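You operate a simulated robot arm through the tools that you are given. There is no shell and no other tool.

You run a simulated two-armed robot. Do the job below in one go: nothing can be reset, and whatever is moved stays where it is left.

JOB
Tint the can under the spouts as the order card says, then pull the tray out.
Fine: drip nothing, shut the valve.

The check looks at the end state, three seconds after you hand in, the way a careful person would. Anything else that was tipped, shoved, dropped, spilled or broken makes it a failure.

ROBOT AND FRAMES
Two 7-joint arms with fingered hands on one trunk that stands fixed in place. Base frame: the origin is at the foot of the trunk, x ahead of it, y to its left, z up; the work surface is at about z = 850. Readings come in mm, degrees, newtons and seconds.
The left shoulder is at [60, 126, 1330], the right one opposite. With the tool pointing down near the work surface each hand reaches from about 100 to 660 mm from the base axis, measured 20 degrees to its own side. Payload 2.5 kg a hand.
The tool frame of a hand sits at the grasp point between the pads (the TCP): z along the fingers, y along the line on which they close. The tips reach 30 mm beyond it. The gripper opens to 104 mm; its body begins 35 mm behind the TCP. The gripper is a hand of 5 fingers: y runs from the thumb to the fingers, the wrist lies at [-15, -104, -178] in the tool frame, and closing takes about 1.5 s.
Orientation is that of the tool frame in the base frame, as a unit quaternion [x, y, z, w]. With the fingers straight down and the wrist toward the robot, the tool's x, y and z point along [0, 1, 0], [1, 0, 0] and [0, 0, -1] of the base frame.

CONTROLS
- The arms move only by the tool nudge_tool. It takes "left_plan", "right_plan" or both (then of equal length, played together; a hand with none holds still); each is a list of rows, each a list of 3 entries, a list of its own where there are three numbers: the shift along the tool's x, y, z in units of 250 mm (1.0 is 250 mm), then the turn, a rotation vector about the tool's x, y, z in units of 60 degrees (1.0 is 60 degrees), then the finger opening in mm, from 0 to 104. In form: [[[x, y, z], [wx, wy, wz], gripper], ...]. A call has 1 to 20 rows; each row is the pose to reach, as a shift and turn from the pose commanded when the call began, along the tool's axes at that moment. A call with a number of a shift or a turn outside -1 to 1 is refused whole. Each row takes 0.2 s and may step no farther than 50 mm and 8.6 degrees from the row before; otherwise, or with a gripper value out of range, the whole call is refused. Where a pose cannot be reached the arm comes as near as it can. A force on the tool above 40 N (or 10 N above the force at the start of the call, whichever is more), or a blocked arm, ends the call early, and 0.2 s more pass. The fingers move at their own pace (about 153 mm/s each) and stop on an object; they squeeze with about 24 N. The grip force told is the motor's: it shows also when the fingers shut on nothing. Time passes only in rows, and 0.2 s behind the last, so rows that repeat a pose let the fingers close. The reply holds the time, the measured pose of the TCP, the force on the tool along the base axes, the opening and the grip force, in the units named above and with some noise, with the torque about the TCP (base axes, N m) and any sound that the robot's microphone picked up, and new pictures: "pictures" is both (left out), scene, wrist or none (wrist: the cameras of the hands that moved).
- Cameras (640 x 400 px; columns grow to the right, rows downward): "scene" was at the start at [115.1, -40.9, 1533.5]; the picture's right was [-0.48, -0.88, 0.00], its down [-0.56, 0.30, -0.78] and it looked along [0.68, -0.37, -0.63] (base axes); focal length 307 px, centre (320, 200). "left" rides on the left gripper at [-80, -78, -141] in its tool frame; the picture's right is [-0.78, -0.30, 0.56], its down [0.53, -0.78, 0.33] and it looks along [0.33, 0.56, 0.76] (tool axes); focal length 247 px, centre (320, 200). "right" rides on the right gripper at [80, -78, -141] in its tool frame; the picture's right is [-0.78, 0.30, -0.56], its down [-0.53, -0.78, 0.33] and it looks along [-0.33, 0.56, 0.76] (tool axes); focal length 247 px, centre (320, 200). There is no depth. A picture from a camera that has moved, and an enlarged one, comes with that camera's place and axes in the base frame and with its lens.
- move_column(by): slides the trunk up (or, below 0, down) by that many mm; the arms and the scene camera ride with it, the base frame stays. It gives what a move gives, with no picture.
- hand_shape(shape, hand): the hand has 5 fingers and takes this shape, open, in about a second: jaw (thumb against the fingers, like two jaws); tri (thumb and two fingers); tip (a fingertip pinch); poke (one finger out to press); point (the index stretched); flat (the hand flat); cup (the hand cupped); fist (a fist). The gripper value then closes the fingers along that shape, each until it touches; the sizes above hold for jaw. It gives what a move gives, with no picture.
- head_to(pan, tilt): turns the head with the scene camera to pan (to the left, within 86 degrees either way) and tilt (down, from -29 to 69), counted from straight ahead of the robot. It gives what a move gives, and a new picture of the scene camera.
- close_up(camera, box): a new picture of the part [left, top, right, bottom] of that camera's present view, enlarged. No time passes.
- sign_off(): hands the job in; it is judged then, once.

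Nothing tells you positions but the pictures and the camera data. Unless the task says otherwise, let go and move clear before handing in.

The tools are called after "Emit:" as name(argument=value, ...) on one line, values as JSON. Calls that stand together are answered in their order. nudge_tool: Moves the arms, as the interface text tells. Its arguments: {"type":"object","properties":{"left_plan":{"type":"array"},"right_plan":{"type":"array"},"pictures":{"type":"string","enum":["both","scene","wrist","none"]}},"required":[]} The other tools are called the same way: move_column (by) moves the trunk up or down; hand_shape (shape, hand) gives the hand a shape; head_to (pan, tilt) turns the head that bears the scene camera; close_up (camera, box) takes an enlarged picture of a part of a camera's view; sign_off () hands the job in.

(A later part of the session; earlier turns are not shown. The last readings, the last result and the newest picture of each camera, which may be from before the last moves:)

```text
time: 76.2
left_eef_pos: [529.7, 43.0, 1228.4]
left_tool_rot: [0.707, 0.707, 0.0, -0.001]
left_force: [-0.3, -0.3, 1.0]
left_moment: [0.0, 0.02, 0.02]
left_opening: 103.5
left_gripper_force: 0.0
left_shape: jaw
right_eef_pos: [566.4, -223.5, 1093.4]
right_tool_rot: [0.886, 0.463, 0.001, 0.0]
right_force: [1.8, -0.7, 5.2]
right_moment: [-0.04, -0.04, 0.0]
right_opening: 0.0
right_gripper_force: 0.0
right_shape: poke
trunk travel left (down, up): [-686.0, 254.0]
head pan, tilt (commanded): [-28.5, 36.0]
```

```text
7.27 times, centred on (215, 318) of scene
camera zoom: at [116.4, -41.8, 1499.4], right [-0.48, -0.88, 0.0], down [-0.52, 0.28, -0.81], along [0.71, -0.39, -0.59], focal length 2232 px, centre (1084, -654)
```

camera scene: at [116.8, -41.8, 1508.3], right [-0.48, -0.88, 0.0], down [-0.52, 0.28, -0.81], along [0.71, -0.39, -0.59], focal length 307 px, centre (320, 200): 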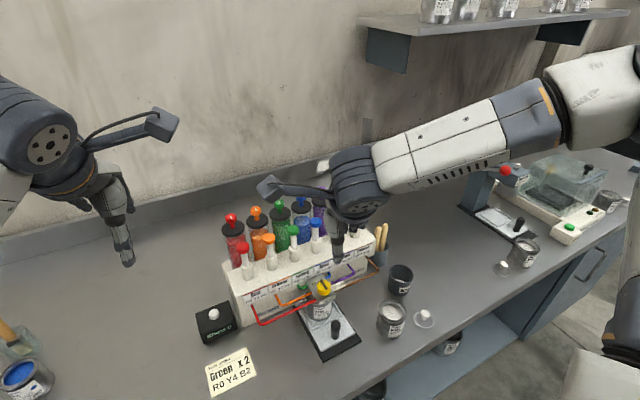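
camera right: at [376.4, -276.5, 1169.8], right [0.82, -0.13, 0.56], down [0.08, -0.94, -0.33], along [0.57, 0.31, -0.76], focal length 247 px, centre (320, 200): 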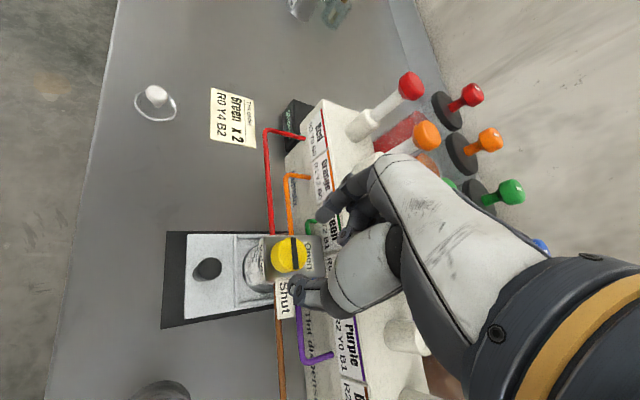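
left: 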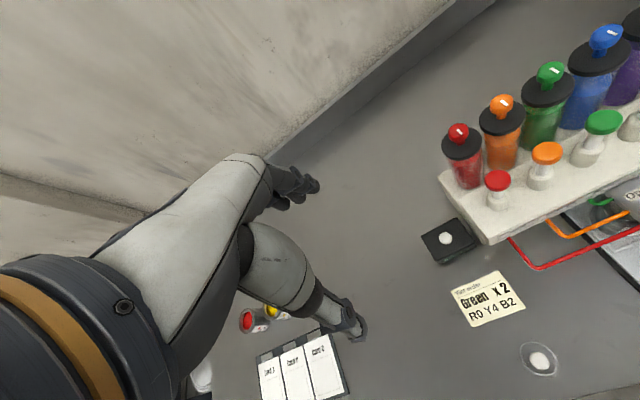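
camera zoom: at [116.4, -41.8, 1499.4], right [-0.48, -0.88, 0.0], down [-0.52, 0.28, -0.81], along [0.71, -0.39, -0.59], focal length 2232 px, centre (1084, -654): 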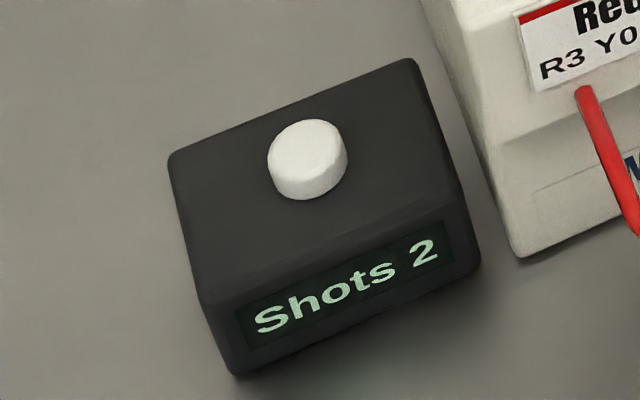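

The counter reads "Shots 2". I'll go a touch further to the bottom of the stroke, then release.

Emit:
move_column(by=-3)

Emit:
move_column(by=60)

Emit:
close_up(camera="scene", box=[185, 300, 245, 360])

Emit:
close_up(camera="scene", box=[240, 190, 370, 340])

```text
time: 76.8
left_eef_pos: [529.8, 41.2, 1226.6]
left_tool_rot: [0.707, 0.707, 0.0, -0.001]
left_force: [-0.4, 0.5, 0.9]
left_moment: [0.0, 0.01, -0.01]
left_opening: 103.4
left_gripper_force: 0.1
left_shape: jaw
right_eef_pos: [566.4, -224.2, 1091.5]
right_tool_rot: [0.886, 0.464, 0.003, 0.001]
right_force: [2.1, -1.9, 11.2]
right_moment: [-0.05, -0.07, 0.0]
right_opening: 0.0
right_gripper_force: 0.0
right_shape: poke
trunk travel left (down, up): [-683.0, 257.0]
head pan, tilt (commanded): [-28.5, 36.0]
```

```text
time: 77.8
left_eef_pos: [529.7, 42.7, 1286.1]
left_tool_rot: [0.707, 0.707, -0.001, 0.0]
left_force: [-0.3, 0.3, 0.2]
left_moment: [0.03, 0.0, 0.0]
left_opening: 103.6
left_gripper_force: 0.0
left_shape: jaw
right_eef_pos: [566.8, -223.7, 1148.5]
right_tool_rot: [0.887, 0.463, 0.001, 0.0]
right_force: [0.2, -0.6, 0.3]
right_moment: [0.0, -0.04, -0.02]
right_opening: 0.0
right_gripper_force: 0.1
right_shape: poke
trunk travel left (down, up): [-743.0, 197.0]
head pan, tilt (commanded): [-28.5, 36.0]
```

```text
6.67 times, centred on (215, 330) of scene
camera zoom: at [117.0, -41.9, 1556.3], right [-0.48, -0.88, 0.0], down [-0.52, 0.28, -0.81], along [0.71, -0.39, -0.59], focal length 2046 px, centre (1020, -667)
```

zoom: 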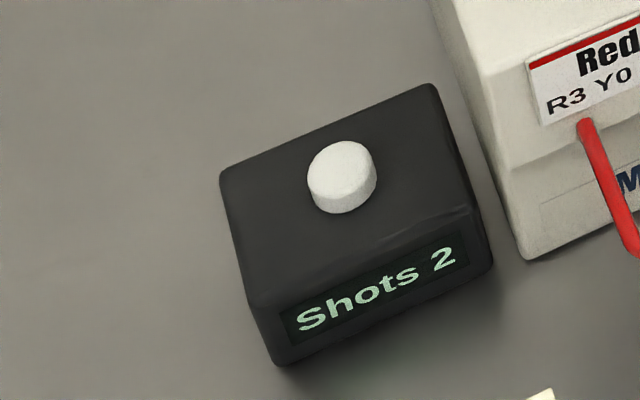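

```text
2.67 times, centred on (305, 265) of scene
camera zoom: at [117.0, -41.9, 1556.3], right [-0.48, -0.88, 0.0], down [-0.52, 0.28, -0.81], along [0.71, -0.39, -0.59], focal length 819 px, centre (360, 27)
```

zoom: 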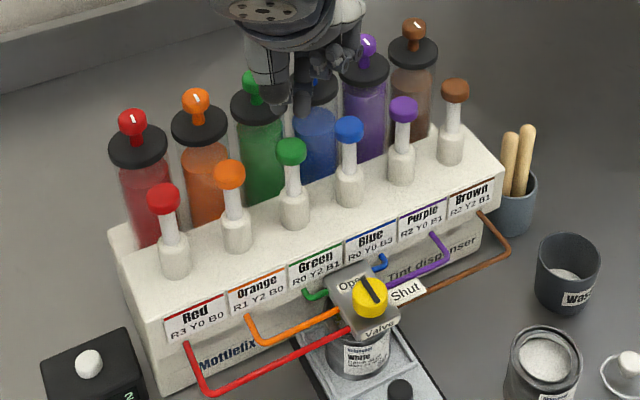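

Both green shots are in the can. I'm backing the hand away from the pumps, then reshaping to the tip pinch to shut the valve.

Emit:
nudge_tool(right_plan=[[[0, 0, -0.1], [0, 0, 0], 0], [[-0.06, -0.05, -0.2], [0, 0, 0], 0], [[-0.14, -0.12, -0.208], [0, 0, 0], 0], [[-0.22, -0.2, -0.208], [0, 0, 0], 0], [[-0.3, -0.27, -0.208], [0, 0, 0], 0], [[-0.372, -0.335, -0.208], [0, 0, 0], 0], [[-0.372, -0.335, -0.208], [0, 0, 0], 0]], pictures="none")

Emit:
hand_shape(shape="tip", hand="right")

```text
time: 79.4
left_eef_pos: [529.5, 43.0, 1285.3]
left_tool_rot: [0.707, 0.707, -0.001, -0.001]
left_force: [-1.2, -0.6, -0.2]
left_moment: [0.03, -0.01, 0.0]
left_opening: 103.7
left_gripper_force: 0.1
left_shape: jaw
right_eef_pos: [444.7, -253.8, 1201.4]
right_tool_rot: [0.886, 0.463, 0.001, 0.0]
right_force: [-0.2, -0.3, 0.0]
right_moment: [0.03, -0.01, -0.02]
right_opening: 0.3
right_gripper_force: 0.1
right_shape: poke
trunk travel left (down, up): [-743.0, 197.0]
head pan, tilt (commanded): [-28.5, 36.0]
```

```text
time: 80.3
left_eef_pos: [529.0, 42.4, 1284.7]
left_tool_rot: [0.707, 0.707, 0.0, 0.0]
left_force: [0.0, -0.2, 0.9]
left_moment: [0.01, 0.0, -0.01]
left_opening: 103.4
left_gripper_force: 0.1
left_shape: jaw
right_eef_pos: [444.1, -252.1, 1201.4]
right_tool_rot: [0.886, 0.464, 0.001, 0.0]
right_force: [-0.1, 0.0, 0.3]
right_moment: [0.02, -0.01, 0.02]
right_opening: 103.6
right_gripper_force: 0.1
right_shape: tip
trunk travel left (down, up): [-743.0, 197.0]
head pan, tilt (commanded): [-28.5, 36.0]
```

I'm moving back over the knob in the air and yawing to about +28° for the closing turn.

Emit:
nudge_tool(right_plan=[[[0.02, 0.03, 0], [0, 0, -0.1], 44], [[0.05, 0.06, 0], [0, 0, -0.2], 44], [[0.07, 0.09, 0], [0, 0, -0.32], 44], [[0.089, 0.123, 0], [0, 0, -0.44], 44], [[0.089, 0.123, 0], [0, 0, -0.56], 44], [[0.089, 0.123, 0], [0, 0, -0.68], 44], [[0.089, 0.123, 0], [0, 0, -0.8], 44], [[0.089, 0.123, 0], [0, 0, -0.92], 44], [[0.089, 0.123, 0], [0, 0, -1.0], 44], [[0.089, 0.123, 0], [0, 0, -1.0], 44]], pictures="none")

Emit:
nudge_tool(right_plan=[[[0, 0, 0], [0, 0, -0.06], 44], [[0, 0, 0], [0, 0, -0.06], 44]], pictures="scene")

```text
time: 82.5
left_eef_pos: [530.4, 42.0, 1285.4]
left_tool_rot: [0.707, 0.707, 0.0, 0.0]
left_force: [0.4, 0.2, 0.5]
left_moment: [0.0, -0.03, 0.0]
left_opening: 103.6
left_gripper_force: 0.1
left_shape: jaw
right_eef_pos: [482.5, -250.7, 1201.4]
right_tool_rot: [0.535, 0.845, 0.002, -0.001]
right_force: [0.8, 0.4, -0.2]
right_moment: [-0.05, -0.04, 0.0]
right_opening: 44.6
right_gripper_force: 0.0
right_shape: tip
trunk travel left (down, up): [-743.0, 197.0]
head pan, tilt (commanded): [-28.5, 36.0]
```

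```text
time: 83.1
left_eef_pos: [529.4, 42.5, 1286.6]
left_tool_rot: [0.707, 0.707, 0.0, 0.0]
left_force: [0.5, 0.0, 0.8]
left_moment: [0.01, -0.01, 0.0]
left_opening: 103.5
left_gripper_force: 0.1
left_shape: jaw
right_eef_pos: [482.2, -251.5, 1201.9]
right_tool_rot: [0.509, 0.861, 0.0, 0.0]
right_force: [-0.6, -0.3, 0.5]
right_moment: [0.03, -0.03, -0.01]
right_opening: 44.4
right_gripper_force: 0.0
right_shape: tip
trunk travel left (down, up): [-743.0, 197.0]
head pan, tilt (commanded): [-28.5, 36.0]
camera scene: at [116.8, -41.8, 1556.3], right [-0.48, -0.88, 0.0], down [-0.52, 0.28, -0.81], along [0.71, -0.39, -0.59], focal length 307 px, centre (320, 200)
```

scene: 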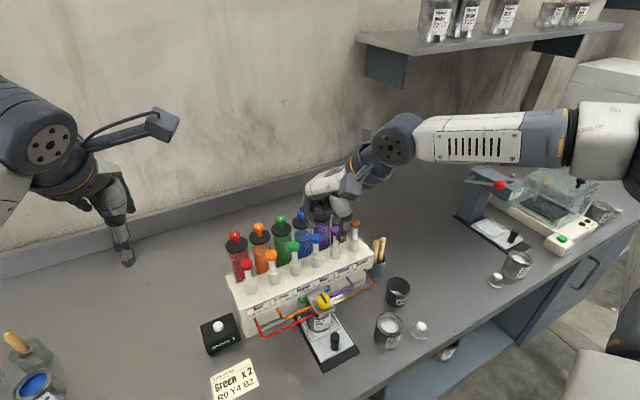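

It's reached. I'm lowering the trunk in two steps back to the valve height, with a check between.

Emit:
move_column(by=-110)

Emit:
close_up(camera="scene", box=[230, 110, 550, 310])

Emit:
close_up(camera="right", box=[200, 100, 440, 320])

```text
time: 84.5
left_eef_pos: [529.3, 42.7, 1175.4]
left_tool_rot: [0.707, 0.707, 0.0, 0.0]
left_force: [0.7, 0.4, -0.5]
left_moment: [0.02, 0.01, 0.0]
left_opening: 103.5
left_gripper_force: 0.1
left_shape: jaw
right_eef_pos: [482.5, -251.4, 1092.8]
right_tool_rot: [0.509, 0.861, 0.001, 0.0]
right_force: [-0.5, 0.1, 0.7]
right_moment: [0.01, -0.03, 0.01]
right_opening: 44.6
right_gripper_force: 0.0
right_shape: tip
trunk travel left (down, up): [-633.0, 307.0]
head pan, tilt (commanded): [-28.5, 36.0]
```

```text
2.00 times, centred on (390, 210) of scene
camera zoom: at [116.7, -41.8, 1446.4], right [-0.48, -0.88, 0.0], down [-0.52, 0.28, -0.81], along [0.71, -0.39, -0.59], focal length 614 px, centre (180, 180)
```

zoom: 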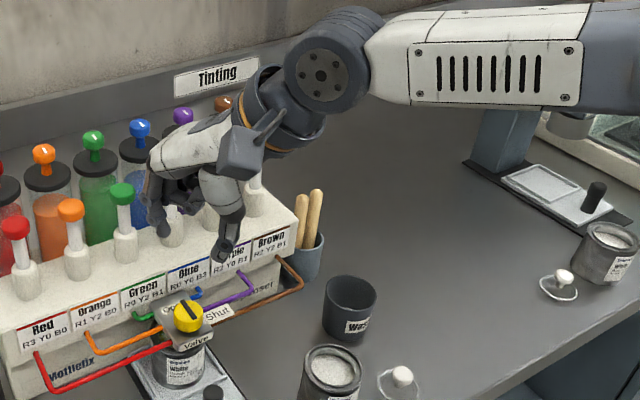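

```text
1.82 times, centred on (320, 210) of right
camera zoom: at [375.4, -218.3, 1234.0], right [0.63, -0.54, 0.56], down [-0.42, -0.84, -0.33], along [0.65, -0.02, -0.76], focal length 449 px, centre (320, 182)
```

zoom: 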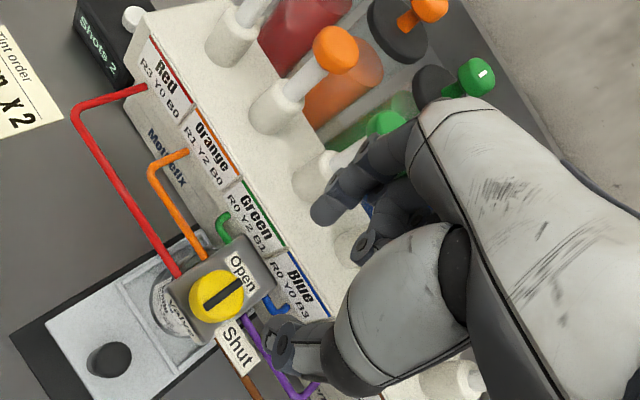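

The hand stays in front of the pumps. I'm lowering the last part to just above the knob.

Emit:
move_column(by=-58)

Emit:
close_up(camera="right", box=[240, 140, 400, 320])

Emit:
close_up(camera="scene", box=[270, 190, 370, 290])

```text
time: 85.5
left_eef_pos: [529.8, 43.8, 1118.1]
left_tool_rot: [0.707, 0.707, 0.0, 0.0]
left_force: [0.1, 0.1, 0.2]
left_moment: [0.0, 0.0, 0.01]
left_opening: 103.5
left_gripper_force: 0.2
left_shape: jaw
right_eef_pos: [482.5, -251.3, 1033.8]
right_tool_rot: [0.509, 0.861, 0.0, 0.0]
right_force: [-0.1, 0.6, 0.5]
right_moment: [0.02, -0.03, -0.02]
right_opening: 44.8
right_gripper_force: 0.0
right_shape: tip
trunk travel left (down, up): [-575.0, 365.0]
head pan, tilt (commanded): [-28.5, 36.0]
```

```text
2.22 times, centred on (320, 230) of right
camera zoom: at [375.4, -218.3, 1175.9], right [0.63, -0.54, 0.56], down [-0.42, -0.84, -0.33], along [0.65, -0.02, -0.76], focal length 549 px, centre (320, 133)
```

zoom: 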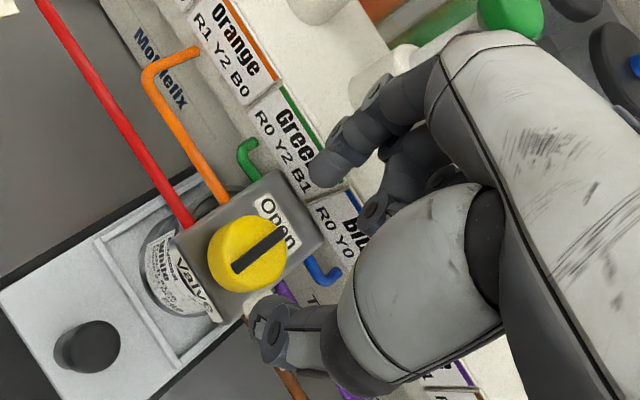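

```text
4.00 times, centred on (320, 240) of scene
camera zoom: at [116.7, -41.8, 1388.3], right [-0.48, -0.88, 0.0], down [-0.52, 0.28, -0.81], along [0.71, -0.39, -0.59], focal length 1228 px, centre (320, 40)
```

zoom: 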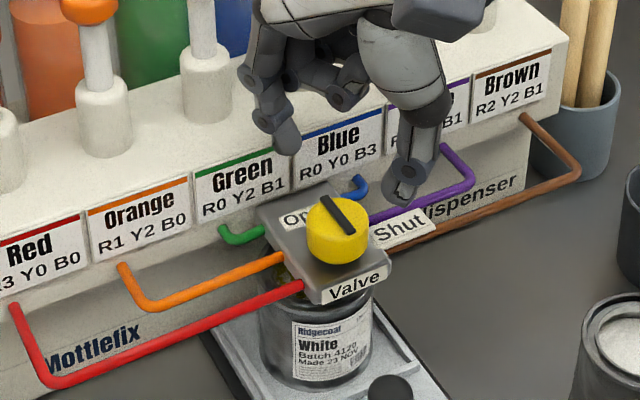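

It's aligned. I'm descending around the knob and closing.

Emit:
nudge_tool(right_plan=[[[0, 0, 0.032], [0, 0, 0], 43], [[0, 0, 0.064], [0, 0, 0], 43], [[0, 0, 0.096], [0, 0, 0], 43], [[0, 0, 0.128], [0, 0, 0], 43], [[0, 0, 0.148], [0, 0, 0], 43], [[0, 0, 0.148], [0, 0, 0], 43]], pictures="none")

Emit:
close_up(camera="scene", box=[290, 210, 370, 280])

Emit:
close_up(camera="right", box=[240, 140, 400, 320])

```text
time: 86.9
left_eef_pos: [529.6, 42.4, 1117.5]
left_tool_rot: [0.707, 0.707, 0.0, 0.001]
left_force: [0.7, -1.0, 0.0]
left_moment: [-0.01, 0.01, 0.01]
left_opening: 103.7
left_gripper_force: 0.0
left_shape: jaw
right_eef_pos: [482.5, -252.8, 997.0]
right_tool_rot: [0.509, 0.861, 0.001, 0.001]
right_force: [-0.6, 0.5, -0.3]
right_moment: [-0.04, -0.03, -0.02]
right_opening: 43.5
right_gripper_force: 0.0
right_shape: tip
trunk travel left (down, up): [-575.0, 365.0]
head pan, tilt (commanded): [-28.5, 36.0]
```

```text
5.71 times, centred on (330, 245) of scene
camera zoom: at [116.8, -41.8, 1388.3], right [-0.48, -0.88, 0.0], down [-0.52, 0.28, -0.81], along [0.71, -0.39, -0.59], focal length 1754 px, centre (263, -57)
```

zoom: 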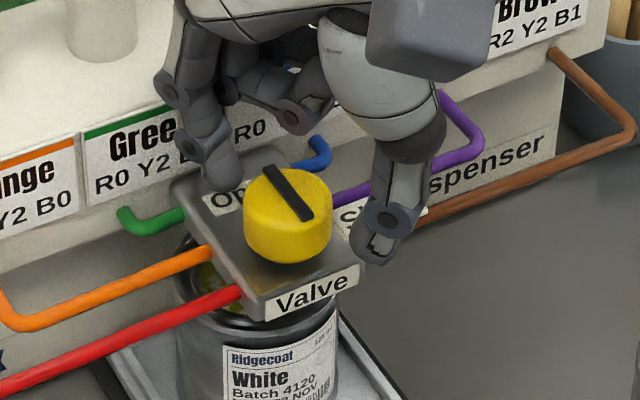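

```text
2.22 times, centred on (320, 230) of right
camera zoom: at [374.7, -219.3, 1138.4], right [0.63, -0.54, 0.56], down [-0.42, -0.84, -0.33], along [0.65, -0.02, -0.76], focal length 549 px, centre (320, 133)
```

zoom: 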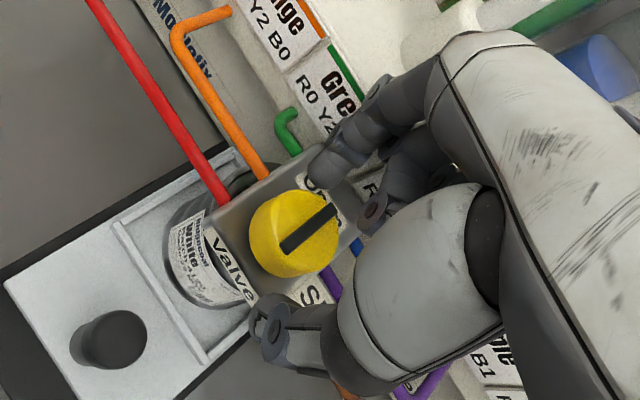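

The can shows green tint inside. I'm gripping the knob and turning it clockwise toward "Shut".

Emit:
nudge_tool(right_plan=[[[0, 0, 0], [0, 0, 0], 34], [[0, 0, 0], [0, 0, 0], 28], [[0, 0, 0], [0, 0, 0], 20], [[0, 0, 0], [0, 0, 0], 10], [[0, 0, 0], [0, 0, 0], 10], [[0, 0, 0], [0, 0, 0], 10]], pictures="none")

Emit:
nudge_tool(right_plan=[[[0, 0, 0], [0, 0, 0.1], 10], [[0, 0, 0], [0, 0, 0.2], 10], [[0, 0, 0], [0, 0, 0.3], 10], [[0, 0, 0], [0, 0, 0.4], 10], [[0, 0, 0], [0, 0, 0.5], 10], [[0, 0, 0], [0, 0, 0.6], 10], [[0, 0, 0], [0, 0, 0.7], 10], [[0, 0, 0], [0, 0, 0.7], 10]], pictures="none")

Emit:
close_up(camera="right", box=[240, 140, 400, 320])

```text
time: 88.3
left_eef_pos: [529.7, 42.7, 1117.0]
left_tool_rot: [0.707, 0.707, -0.001, -0.001]
left_force: [0.0, 0.8, 0.7]
left_moment: [0.0, 0.01, -0.01]
left_opening: 103.4
left_gripper_force: 0.2
left_shape: jaw
right_eef_pos: [482.1, -253.2, 995.4]
right_tool_rot: [0.509, 0.861, 0.001, 0.001]
right_force: [3.5, -0.7, -0.6]
right_moment: [0.03, -0.07, -0.05]
right_opening: 22.8
right_gripper_force: 24.1
right_shape: tip
trunk travel left (down, up): [-575.0, 365.0]
head pan, tilt (commanded): [-28.5, 36.0]
```

```text
time: 90.1
left_eef_pos: [530.3, 42.4, 1117.0]
left_tool_rot: [0.707, 0.707, -0.001, 0.0]
left_force: [0.7, 0.6, -0.3]
left_moment: [0.01, -0.01, 0.01]
left_opening: 103.8
left_gripper_force: 0.2
left_shape: jaw
right_eef_pos: [481.4, -251.0, 996.5]
right_tool_rot: [0.784, 0.62, 0.001, 0.0]
right_force: [-3.9, -0.1, -4.1]
right_moment: [-0.03, 0.05, 0.04]
right_opening: 23.1
right_gripper_force: 24.0
right_shape: tip
trunk travel left (down, up): [-575.0, 365.0]
head pan, tilt (commanded): [-28.5, 36.0]
```

```text
2.22 times, centred on (320, 230) of right
camera zoom: at [424.7, -155.4, 1138.9], right [0.11, -0.82, 0.56], down [-0.88, -0.34, -0.33], along [0.46, -0.45, -0.76], focal length 549 px, centre (320, 133)
```

zoom: 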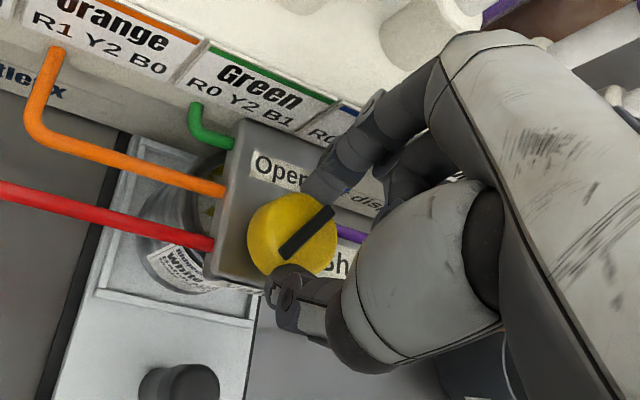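

It's turning well, with the bar about halfway. I'm continuing to the "Shut" stop.

Emit:
nudge_tool(right_plan=[[[0, 0, 0], [0, 0, 0.1], 10], [[0, 0, 0], [0, 0, 0.2], 10], [[0, 0, 0], [0, 0, 0.3], 10], [[0, 0, 0], [0, 0, 0.4], 10], [[0, 0, 0], [0, 0, 0.5], 10], [[0, 0, 0], [0, 0, 0.6], 10], [[0, 0, 0], [0, 0, 0.7], 10], [[0, 0, 0], [0, 0, 0.76], 10], [[0, 0, 0], [0, 0, 0.76], 10]], pictures="none")

Emit:
close_up(camera="right", box=[240, 140, 400, 320])

Emit:
close_up(camera="scene", box=[290, 210, 370, 280])

```text
time: 92.1
left_eef_pos: [529.9, 43.3, 1117.4]
left_tool_rot: [0.707, 0.707, 0.0, 0.001]
left_force: [0.3, -0.4, -0.1]
left_moment: [0.02, -0.01, -0.01]
left_opening: 103.4
left_gripper_force: 0.0
left_shape: jaw
right_eef_pos: [483.0, -250.1, 996.8]
right_tool_rot: [0.963, 0.268, 0.001, -0.001]
right_force: [-5.3, 3.1, -6.0]
right_moment: [0.06, 0.09, 0.0]
right_opening: 22.3
right_gripper_force: 23.5
right_shape: tip
trunk travel left (down, up): [-575.0, 365.0]
head pan, tilt (commanded): [-28.5, 36.0]
```

```text
2.22 times, centred on (320, 230) of right
camera zoom: at [510.5, -143.0, 1139.2], right [-0.51, -0.66, 0.56], down [-0.86, 0.39, -0.33], along [0.0, -0.65, -0.76], focal length 549 px, centre (320, 133)
```

zoom: 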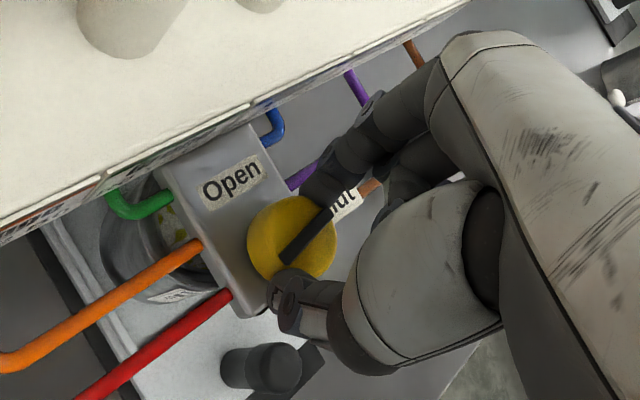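

```text
5.71 times, centred on (330, 245) of scene
camera zoom: at [116.7, -41.7, 1388.3], right [-0.48, -0.88, 0.0], down [-0.52, 0.28, -0.81], along [0.71, -0.39, -0.59], focal length 1754 px, centre (263, -57)
```

zoom: 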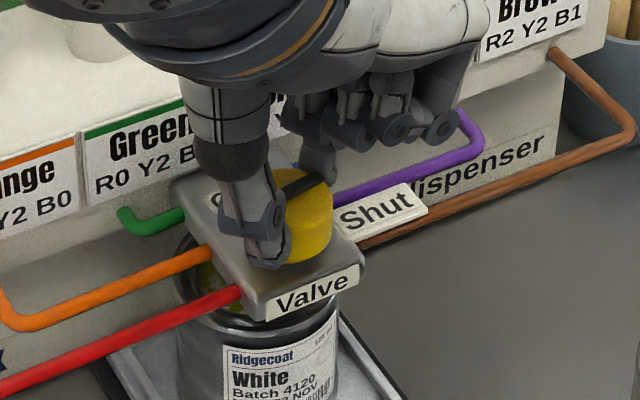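

The bar reads about -85°, so a few degrees remain and there's no stop torque yet. I'm turning a bit further.

Emit:
nudge_tool(right_plan=[[[0, 0, 0], [0, 0, 0.05], 10], [[0, 0, 0], [0, 0, 0.1], 10], [[0, 0, 0], [0, 0, 0.1], 10]], pictures="none")

Emit:
close_up(camera="right", box=[240, 140, 400, 320])

```text
time: 92.9
left_eef_pos: [529.2, 42.1, 1118.4]
left_tool_rot: [0.707, 0.707, 0.0, 0.0]
left_force: [0.0, 0.7, 0.6]
left_moment: [-0.01, 0.01, 0.0]
left_opening: 103.7
left_gripper_force: 0.1
left_shape: jaw
right_eef_pos: [483.0, -250.4, 997.9]
right_tool_rot: [0.976, 0.218, 0.0, -0.001]
right_force: [-4.1, 3.6, -6.0]
right_moment: [0.07, 0.06, 0.0]
right_opening: 22.0
right_gripper_force: 23.7
right_shape: tip
trunk travel left (down, up): [-575.0, 365.0]
head pan, tilt (commanded): [-28.5, 36.0]
```

```text
2.22 times, centred on (320, 230) of right
camera zoom: at [521.9, -146.4, 1139.1], right [-0.58, -0.6, 0.56], down [-0.81, 0.48, -0.33], along [-0.07, -0.64, -0.76], focal length 549 px, centre (320, 133)
```

zoom: 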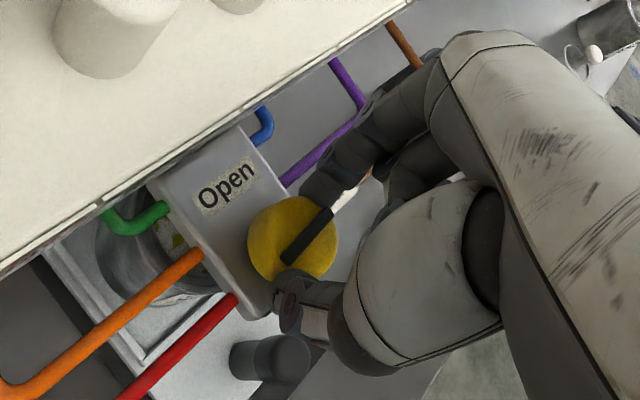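

I'll turn a couple more degrees to feel for the stop.

Emit:
nudge_tool(right_plan=[[[0, 0, 0], [0, 0, 0.04], 10], [[0, 0, 0], [0, 0, 0.07], 10], [[0, 0, 0], [0, 0, 0.07], 10]], pictures="none")

Emit:
close_up(camera="right", box=[240, 140, 400, 320])

Emit:
close_up(camera="scene", box=[310, 220, 350, 255])

```text
time: 93.7
left_eef_pos: [530.5, 43.2, 1117.4]
left_tool_rot: [0.707, 0.708, 0.001, 0.0]
left_force: [-1.1, -0.1, 0.7]
left_moment: [0.0, -0.02, -0.03]
left_opening: 103.6
left_gripper_force: 0.1
left_shape: jaw
right_eef_pos: [481.8, -250.8, 996.5]
right_tool_rot: [0.983, 0.182, 0.001, -0.001]
right_force: [-4.3, 3.4, -5.4]
right_moment: [0.08, 0.09, 0.05]
right_opening: 22.0
right_gripper_force: 23.6
right_shape: tip
trunk travel left (down, up): [-575.0, 365.0]
head pan, tilt (commanded): [-28.5, 36.0]
```

```text
2.22 times, centred on (320, 230) of right
camera zoom: at [529.5, -149.5, 1139.1], right [-0.62, -0.55, 0.56], down [-0.78, 0.53, -0.33], along [-0.11, -0.64, -0.76], focal length 549 px, centre (320, 133)
```

zoom: 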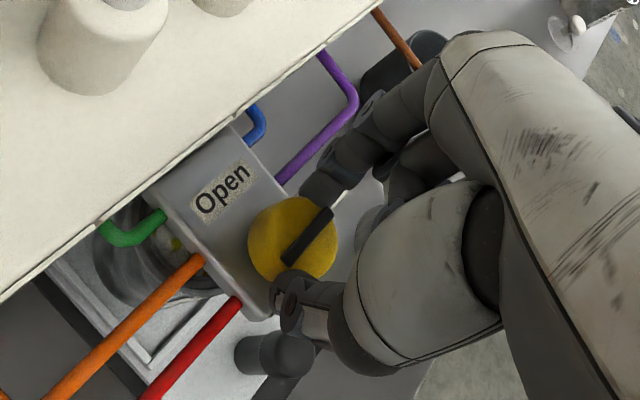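

```text
11.43 times, centred on (330, 238) of scene
camera zoom: at [116.8, -41.7, 1388.3], right [-0.48, -0.88, 0.0], down [-0.52, 0.28, -0.81], along [0.71, -0.39, -0.59], focal length 3508 px, centre (206, -229)
```

zoom: 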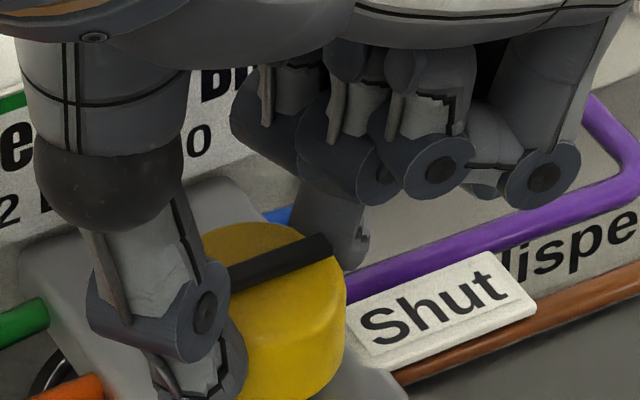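

The bar is at -90°, pointing squarely to "Shut" as at the start. I'm releasing, then raising.

Emit:
nudge_tool(right_plan=[[[0, 0, 0], [0, 0, 0], 24], [[0, 0, 0], [0, 0, 0], 44], [[0, 0, 0], [0, 0, 0], 44], [[0, 0, 0], [0, 0, 0], 44], [[0, 0, 0], [0, 0, 0], 44]], pictures="none")

Emit:
move_column(by=70)

Emit:
close_up(camera="scene", box=[290, 230, 370, 310])

Emit:
close_up(camera="right", box=[220, 140, 380, 320])

```text
time: 94.9
left_eef_pos: [528.7, 42.0, 1116.9]
left_tool_rot: [0.707, 0.707, 0.0, -0.001]
left_force: [-0.1, 1.0, -0.3]
left_moment: [0.0, 0.01, 0.03]
left_opening: 103.9
left_gripper_force: 0.0
left_shape: jaw
right_eef_pos: [483.3, -251.2, 997.0]
right_tool_rot: [0.983, 0.182, 0.001, 0.0]
right_force: [0.2, 0.2, -0.2]
right_moment: [0.03, 0.0, 0.03]
right_opening: 43.7
right_gripper_force: 0.2
right_shape: tip
trunk travel left (down, up): [-575.0, 365.0]
head pan, tilt (commanded): [-28.5, 36.0]
```

```text
time: 96.0
left_eef_pos: [529.8, 42.1, 1187.7]
left_tool_rot: [0.707, 0.707, 0.0, -0.001]
left_force: [-0.6, -0.5, 0.2]
left_moment: [-0.01, 0.0, 0.03]
left_opening: 103.6
left_gripper_force: 0.1
left_shape: jaw
right_eef_pos: [483.2, -251.4, 1067.9]
right_tool_rot: [0.983, 0.182, 0.001, 0.0]
right_force: [-1.0, -0.3, 0.6]
right_moment: [-0.02, -0.02, -0.04]
right_opening: 43.8
right_gripper_force: 0.0
right_shape: tip
trunk travel left (down, up): [-645.0, 295.0]
head pan, tilt (commanded): [-28.5, 36.0]
```

```text
5.00 times, centred on (330, 270) of scene
camera zoom: at [117.0, -41.9, 1458.3], right [-0.48, -0.88, 0.0], down [-0.52, 0.28, -0.81], along [0.71, -0.39, -0.59], focal length 1535 px, centre (270, -150)
```

zoom: 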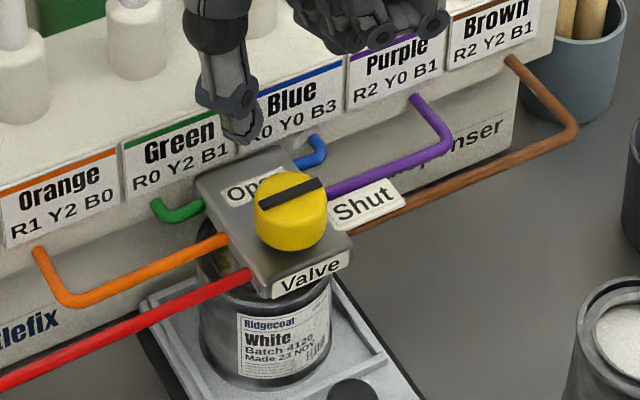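

```text
2.22 times, centred on (300, 230) of right
camera zoom: at [529.6, -149.6, 1209.1], right [-0.62, -0.56, 0.56], down [-0.78, 0.53, -0.33], along [-0.11, -0.64, -0.76], focal length 549 px, centre (364, 133)
```

zoom: 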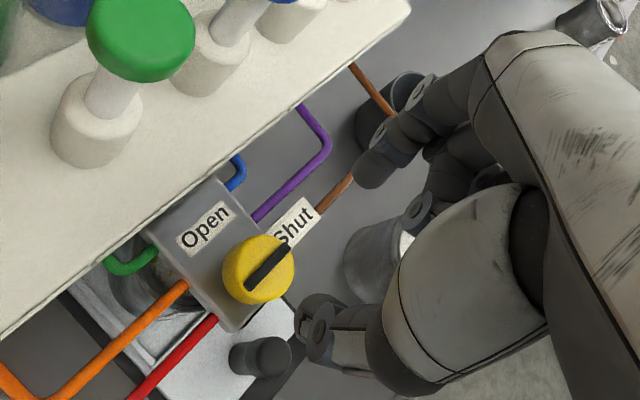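

The valve is shut. Next is the tray handle at about (428,-249). I'd like to grip it across with yaw ≈ -60°, so I'm rising and rehearsing the pull path in free air first.

Emit:
move_column(by=150)

Emit:
nudge_tool(right_plan=[[[-0.02, -0.06, 0.03], [0, 0, -0.05], 44], [[-0.04, -0.1, 0.08], [0, 0, -0.1], 44], [[-0.06, -0.14, 0.14], [0, 0, -0.15], 44], [[-0.075, -0.207, 0.2], [0, 0, -0.15], 44], [[-0.075, -0.207, 0.232], [0, 0, -0.15], 44], [[-0.075, -0.207, 0.232], [0, 0, -0.15], 44]], pictures="none")

```text
time: 97.7
left_eef_pos: [529.4, 42.3, 1337.2]
left_tool_rot: [0.708, 0.707, 0.001, 0.0]
left_force: [-0.1, 0.0, 0.1]
left_moment: [-0.02, -0.01, 0.03]
left_opening: 103.5
left_gripper_force: 0.0
left_shape: jaw
right_eef_pos: [482.4, -250.7, 1217.6]
right_tool_rot: [0.983, 0.183, 0.001, 0.0]
right_force: [-0.4, -0.4, -0.7]
right_moment: [-0.01, 0.01, -0.02]
right_opening: 43.6
right_gripper_force: 0.0
right_shape: tip
trunk travel left (down, up): [-795.0, 145.0]
head pan, tilt (commanded): [-28.5, 36.0]
```

```text
time: 99.1
left_eef_pos: [529.6, 43.1, 1337.5]
left_tool_rot: [0.707, 0.707, 0.0, 0.0]
left_force: [0.0, -0.8, -0.1]
left_moment: [-0.01, 0.01, -0.01]
left_opening: 103.8
left_gripper_force: 0.3
left_shape: jaw
right_eef_pos: [445.7, -209.6, 1159.0]
right_tool_rot: [0.966, 0.259, 0.001, -0.001]
right_force: [0.6, -0.1, -0.3]
right_moment: [0.02, 0.01, 0.02]
right_opening: 43.9
right_gripper_force: 0.1
right_shape: tip
trunk travel left (down, up): [-795.0, 145.0]
head pan, tilt (commanded): [-28.5, 36.0]
```

I'm positioning above the handle (high in the air) and rehearsing the pull toward the robot at this yaw.

Emit:
nudge_tool(right_plan=[[[-0.07, 0.05, 0], [0, 0, 0], 44], [[-0.14, 0.101, 0], [0, 0, 0], 44], [[-0.21, 0.061, 0], [0, 0, 0], 44], [[-0.28, 0.02, 0], [0, 0, 0], 44], [[-0.36, -0.026, 0], [0, 0, 0], 44], [[-0.44, -0.072, 0], [0, 0, 0], 44], [[-0.52, -0.118, 0], [0, 0, 0], 44], [[-0.583, -0.155, 0], [0, 0, 0], 44], [[-0.583, -0.155, 0], [0, 0, 0], 44]], pictures="none")

```text
time: 101.1
left_eef_pos: [529.1, 42.1, 1337.3]
left_tool_rot: [0.707, 0.707, 0.0, 0.0]
left_force: [-0.7, -0.2, 0.2]
left_moment: [0.01, -0.01, 0.0]
left_opening: 103.6
left_gripper_force: 0.0
left_shape: jaw
right_eef_pos: [314.7, -246.6, 1155.5]
right_tool_rot: [0.966, 0.259, 0.001, 0.0]
right_force: [0.4, 0.5, -0.1]
right_moment: [0.02, 0.01, -0.01]
right_opening: 44.0
right_gripper_force: 0.1
right_shape: tip
right hand out of reach, approached as far as the arm can: row 8, 9
trunk travel left (down, up): [-795.0, 145.0]
head pan, tilt (commanded): [-28.5, 36.0]
```

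The path works from x=428 to about 313. I'll test whether a slightly lower relative height allows pulling further.

Emit:
nudge_tool(right_plan=[[[0, 0, 0.06], [0, 0, 0], 44], [[0, 0, 0.12], [0, 0, 0], 44], [[-0.07, -0.04, 0.12], [0, 0, 0], 44], [[-0.12, -0.07, 0.12], [0, 0, 0], 44], [[-0.12, -0.07, 0.12], [0, 0, 0], 44]], pictures="none")

```text
time: 102.3
left_eef_pos: [529.3, 42.6, 1337.3]
left_tool_rot: [0.707, 0.707, 0.0, 0.0]
left_force: [0.4, 0.4, -0.2]
left_moment: [-0.01, -0.01, -0.03]
left_opening: 103.9
left_gripper_force: 0.2
left_shape: jaw
right_eef_pos: [296.1, -244.0, 1116.4]
right_tool_rot: [0.966, 0.258, 0.0, 0.0]
right_force: [0.1, -0.3, -0.3]
right_moment: [0.01, 0.04, -0.01]
right_opening: 43.9
right_gripper_force: 0.2
right_shape: tip
right hand out of reach, approached as far as the arm can: row 3, 4, 5
trunk travel left (down, up): [-795.0, 145.0]
head pan, tilt (commanded): [-28.5, 36.0]
```

Reaching x≈297 is possible there. I'm moving back above the handle position and lowering the trunk toward it.

Emit:
nudge_tool(right_plan=[[[0.0, 0.0, -0.1], [0, 0, 0], 60], [[0.05, 0.03, -0.2], [0, 0, 0], 60], [[0.13, 0.08, -0.268], [0, 0, 0], 60], [[0.21, 0.13, -0.268], [0, 0, 0], 60], [[0.29, 0.18, -0.268], [0, 0, 0], 60], [[0.37, 0.23, -0.268], [0, 0, 0], 60], [[0.447, 0.281, -0.268], [0, 0, 0], 60], [[0.447, 0.281, -0.268], [0, 0, 0], 60]], pictures="none")

Emit:
move_column(by=-180)

Emit:
close_up(camera="right", box=[160, 120, 400, 340])

Emit:
close_up(camera="scene", box=[270, 200, 430, 350])

```text
time: 104.1
left_eef_pos: [529.8, 43.2, 1338.1]
left_tool_rot: [0.708, 0.707, 0.0, 0.001]
left_force: [-0.2, 0.3, 0.4]
left_moment: [0.02, 0.01, 0.03]
left_opening: 103.5
left_gripper_force: 0.1
left_shape: jaw
right_eef_pos: [427.6, -250.1, 1180.4]
right_tool_rot: [0.966, 0.259, 0.0, 0.0]
right_force: [-0.4, -0.1, -0.2]
right_moment: [0.02, 0.0, 0.0]
right_opening: 59.5
right_gripper_force: 0.0
right_shape: tip
right hand out of reach, approached as far as the arm can: row 1, 2
trunk travel left (down, up): [-795.0, 145.0]
head pan, tilt (commanded): [-28.5, 36.0]
```

```text
time: 106.1
left_eef_pos: [528.5, 43.4, 1157.3]
left_tool_rot: [0.707, 0.707, 0.0, 0.0]
left_force: [0.2, 0.0, -0.8]
left_moment: [0.01, 0.02, -0.01]
left_opening: 103.9
left_gripper_force: 0.1
left_shape: jaw
right_eef_pos: [427.2, -251.2, 1001.6]
right_tool_rot: [0.966, 0.258, 0.0, 0.0]
right_force: [-0.3, 0.2, -0.1]
right_moment: [-0.02, -0.02, 0.02]
right_opening: 59.7
right_gripper_force: 0.0
right_shape: tip
trunk travel left (down, up): [-615.0, 325.0]
head pan, tilt (commanded): [-28.5, 36.0]
```

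```text
1.82 times, centred on (280, 230) of right
camera zoom: at [457.3, -143.0, 1143.8], right [-0.52, -0.64, 0.56], down [-0.85, 0.41, -0.33], along [-0.01, -0.65, -0.76], focal length 449 px, centre (393, 146)
```

zoom: 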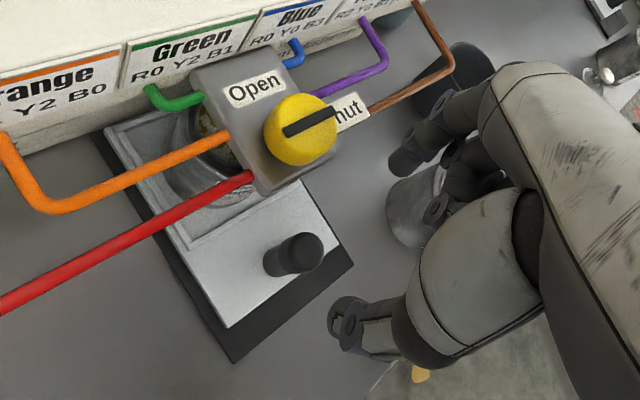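

```text
2.67 times, centred on (350, 275) of scene
camera zoom: at [116.7, -41.8, 1428.4], right [-0.48, -0.88, 0.0], down [-0.52, 0.28, -0.81], along [0.71, -0.39, -0.59], focal length 819 px, centre (240, 0)
```

zoom: 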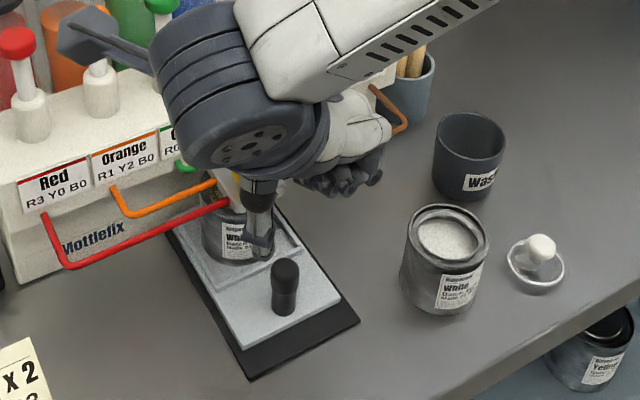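

The handle top triangulates to (431,-251,909). I'm lowering the trunk the remaining 50 mm, then descending around the handle.

Emit:
move_column(by=-50)

Emit:
nudge_tool(right_plan=[[[0.013, 0.0076, 0], [0, 0, 0], 52], [[0.013, 0.0076, 0.02], [0, 0, 0], 52]], pictures="none")

Emit:
close_up(camera="right", box=[220, 140, 380, 320])

Emit:
close_up(camera="scene", box=[290, 220, 390, 320])

```text
time: 107.0
left_eef_pos: [529.5, 42.4, 1108.0]
left_tool_rot: [0.707, 0.708, 0.0, 0.0]
left_force: [-0.1, 0.2, -0.8]
left_moment: [-0.01, 0.0, 0.01]
left_opening: 103.5
left_gripper_force: 0.0
left_shape: jaw
right_eef_pos: [427.5, -251.3, 952.9]
right_tool_rot: [0.966, 0.259, 0.001, 0.001]
right_force: [1.2, 0.4, 1.0]
right_moment: [-0.02, 0.01, 0.03]
right_opening: 59.5
right_gripper_force: 0.2
right_shape: tip
trunk travel left (down, up): [-565.0, 375.0]
head pan, tilt (commanded): [-28.5, 36.0]
```

```text
time: 107.6
left_eef_pos: [529.5, 42.3, 1108.5]
left_tool_rot: [0.708, 0.707, -0.001, 0.0]
left_force: [-0.7, -0.2, 0.8]
left_moment: [0.01, -0.04, -0.03]
left_opening: 103.5
left_gripper_force: 0.1
left_shape: jaw
right_eef_pos: [430.2, -250.2, 946.6]
right_tool_rot: [0.966, 0.259, 0.001, -0.002]
right_force: [0.5, -0.1, 0.2]
right_moment: [-0.01, 0.0, 0.01]
right_opening: 52.4
right_gripper_force: 0.2
right_shape: tip
trunk travel left (down, up): [-565.0, 375.0]
head pan, tilt (commanded): [-28.5, 36.0]
```

```text
2.22 times, centred on (300, 230) of right
camera zoom: at [460.8, -143.0, 1088.6], right [-0.52, -0.65, 0.56], down [-0.85, 0.41, -0.33], along [-0.01, -0.65, -0.76], focal length 549 px, centre (364, 133)
```

zoom: 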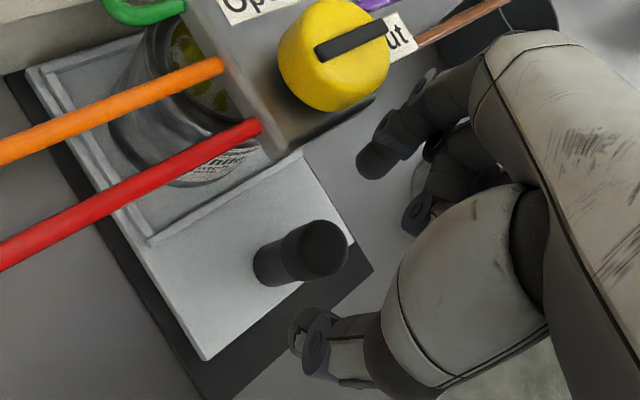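

```text
4.00 times, centred on (340, 270) of scene
camera zoom: at [116.9, -41.9, 1378.3], right [-0.48, -0.88, 0.0], down [-0.52, 0.28, -0.81], along [0.71, -0.39, -0.59], focal length 1228 px, centre (240, -80)
```

zoom: 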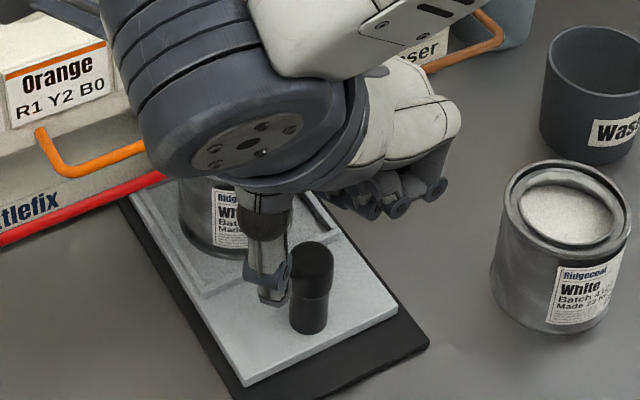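

The handle is centred between thumb and index. I'm descending around it.

Emit:
nudge_tool(right_plan=[[[0, 0, 0.032], [0, 0, 0], 52], [[0, 0, 0.064], [0, 0, 0], 52], [[0, 0, 0.096], [0, 0, 0], 52], [[0, 0, 0.128], [0, 0, 0], 52], [[0, 0, 0.16], [0, 0, 0], 52], [[0, 0, 0.16], [0, 0, 0], 52]], pictures="none")

Emit:
close_up(camera="right", box=[220, 140, 380, 320])

Emit:
close_up(camera="scene", box=[290, 220, 390, 320])

```text
time: 109.0
left_eef_pos: [528.7, 43.4, 1107.4]
left_tool_rot: [0.707, 0.707, 0.0, -0.001]
left_force: [0.7, -0.1, 0.4]
left_moment: [0.01, 0.0, -0.01]
left_opening: 103.7
left_gripper_force: 0.1
left_shape: jaw
right_eef_pos: [430.0, -249.1, 906.2]
right_tool_rot: [0.966, 0.259, 0.001, 0.0]
right_force: [0.3, 0.3, 0.6]
right_moment: [0.0, -0.01, 0.02]
right_opening: 52.6
right_gripper_force: 0.1
right_shape: tip
trunk travel left (down, up): [-565.0, 375.0]
head pan, tilt (commanded): [-28.5, 36.0]
```

```text
2.22 times, centred on (300, 230) of right
camera zoom: at [461.4, -142.8, 1047.9], right [-0.53, -0.64, 0.56], down [-0.85, 0.41, -0.33], along [-0.01, -0.65, -0.76], focal length 549 px, centre (364, 133)
```

zoom: 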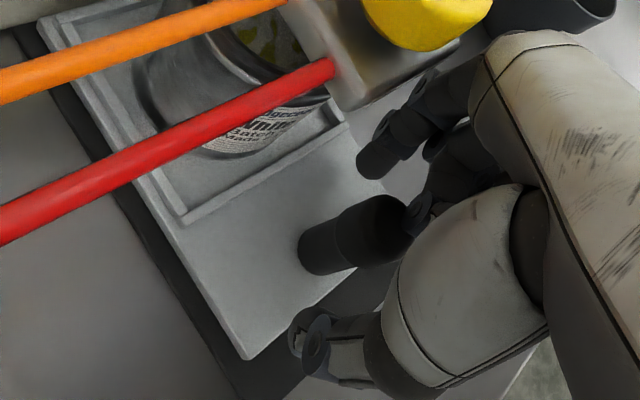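

```text
4.00 times, centred on (340, 270) of scene
camera zoom: at [116.8, -41.8, 1378.3], right [-0.48, -0.88, 0.0], down [-0.52, 0.28, -0.81], along [0.71, -0.39, -0.59], focal length 1228 px, centre (240, -80)
```

zoom: 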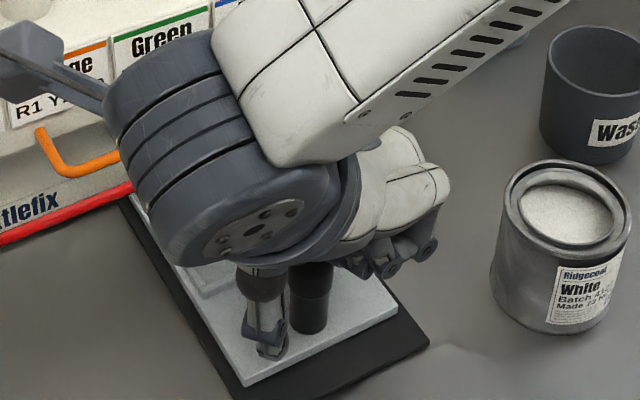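

I'm closing on the handle.

Emit:
nudge_tool(right_plan=[[[0, 0, 0], [0, 0, 0], 40], [[0, 0, 0], [0, 0, 0], 30], [[0, 0, 0], [0, 0, 0], 20], [[0, 0, 0], [0, 0, 0], 8], [[0, 0, 0], [0, 0, 0], 4], [[0, 0, 0], [0, 0, 0], 4]], pictures="none")

Emit:
close_up(camera="right", box=[220, 140, 380, 320])

Emit:
close_up(camera="scene", box=[290, 220, 390, 320])

```text
time: 110.4
left_eef_pos: [530.5, 42.2, 1107.5]
left_tool_rot: [0.707, 0.707, 0.0, 0.0]
left_force: [-0.3, -0.6, -0.6]
left_moment: [0.0, 0.0, 0.02]
left_opening: 103.5
left_gripper_force: 0.0
left_shape: jaw
right_eef_pos: [431.1, -249.8, 907.1]
right_tool_rot: [0.966, 0.259, 0.0, -0.001]
right_force: [0.5, 1.2, -1.9]
right_moment: [0.01, -0.04, 0.0]
right_opening: 15.9
right_gripper_force: 24.6
right_shape: tip
trunk travel left (down, up): [-565.0, 375.0]
head pan, tilt (commanded): [-28.5, 36.0]
```

```text
2.22 times, centred on (300, 230) of right
camera zoom: at [461.5, -142.7, 1047.8], right [-0.52, -0.65, 0.56], down [-0.85, 0.41, -0.33], along [-0.01, -0.65, -0.76], focal length 549 px, centre (364, 133)
```

zoom: 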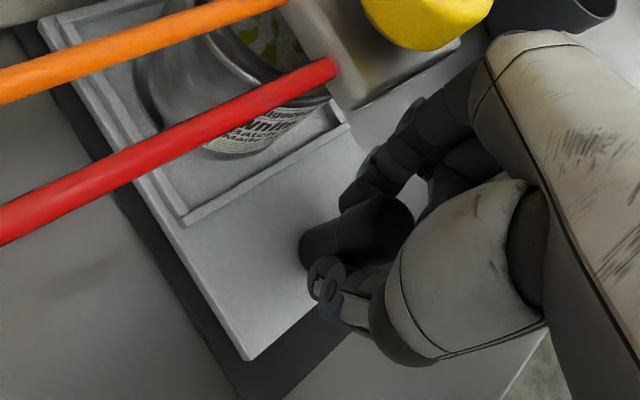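

```text
4.00 times, centred on (340, 270) of scene
camera zoom: at [117.0, -41.8, 1378.3], right [-0.48, -0.88, 0.0], down [-0.52, 0.28, -0.81], along [0.71, -0.39, -0.59], focal length 1228 px, centre (240, -80)
```

zoom: 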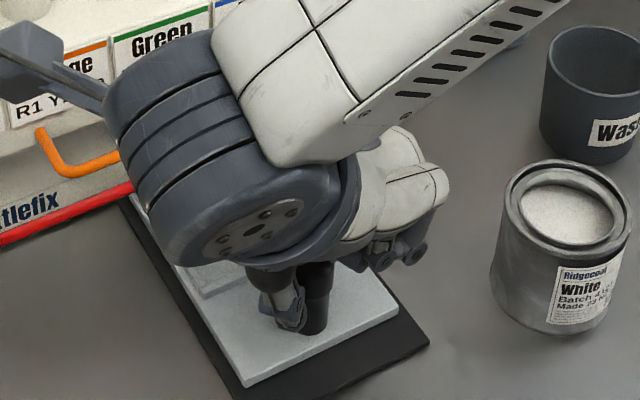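

The grip is firm. I'm pulling the tray gently toward the robot, with a short test first.

Emit:
nudge_tool(right_plan=[[[-0.0035, -0.002, 0], [0, 0, 0], 4], [[-0.0104, -0.006, 0], [0, 0, 0], 4], [[-0.0208, -0.012, 0], [0, 0, 0], 4], [[-0.0346, -0.02, 0], [0, 0, 0], 4], [[-0.0485, -0.028, 0], [0, 0, 0], 4], [[-0.0624, -0.036, 0], [0, 0, 0], 4], [[-0.0693, -0.04, 0], [0, 0, 0], 4]], pictures="none")

Emit:
close_up(camera="right", box=[160, 100, 400, 340])

Emit:
close_up(camera="scene", box=[270, 210, 400, 330])

```text
time: 112.0
left_eef_pos: [530.0, 42.1, 1106.9]
left_tool_rot: [0.707, 0.707, -0.002, 0.0]
left_force: [-0.1, 0.2, -0.1]
left_moment: [0.02, 0.0, -0.01]
left_opening: 103.7
left_gripper_force: 0.1
left_shape: jaw
right_eef_pos: [410.6, -249.5, 907.0]
right_tool_rot: [0.966, 0.258, 0.0, -0.001]
right_force: [0.1, 2.3, -9.2]
right_moment: [0.03, -0.04, 0.0]
right_opening: 16.0
right_gripper_force: 24.2
right_shape: tip
trunk travel left (down, up): [-565.0, 375.0]
head pan, tilt (commanded): [-28.5, 36.0]
```

```text
1.67 times, centred on (280, 220) of right
camera zoom: at [441.1, -142.9, 1048.4], right [-0.52, -0.64, 0.56], down [-0.85, 0.41, -0.33], along [-0.01, -0.65, -0.76], focal length 412 px, centre (387, 167)
```

zoom: 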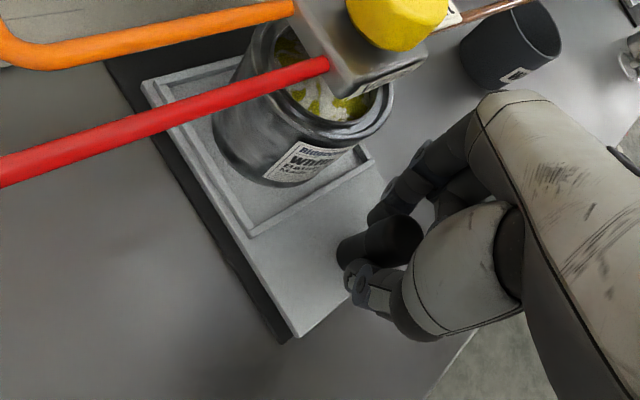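

```text
3.33 times, centred on (335, 270) of scene
camera zoom: at [117.5, -42.0, 1378.2], right [-0.48, -0.88, 0.0], down [-0.52, 0.28, -0.81], along [0.71, -0.39, -0.59], focal length 1023 px, centre (270, -33)
```

zoom: 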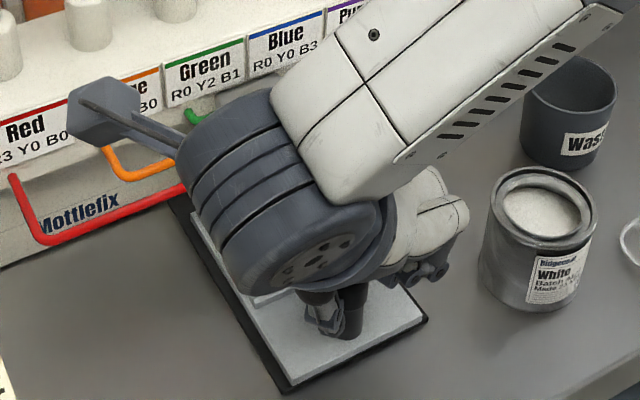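

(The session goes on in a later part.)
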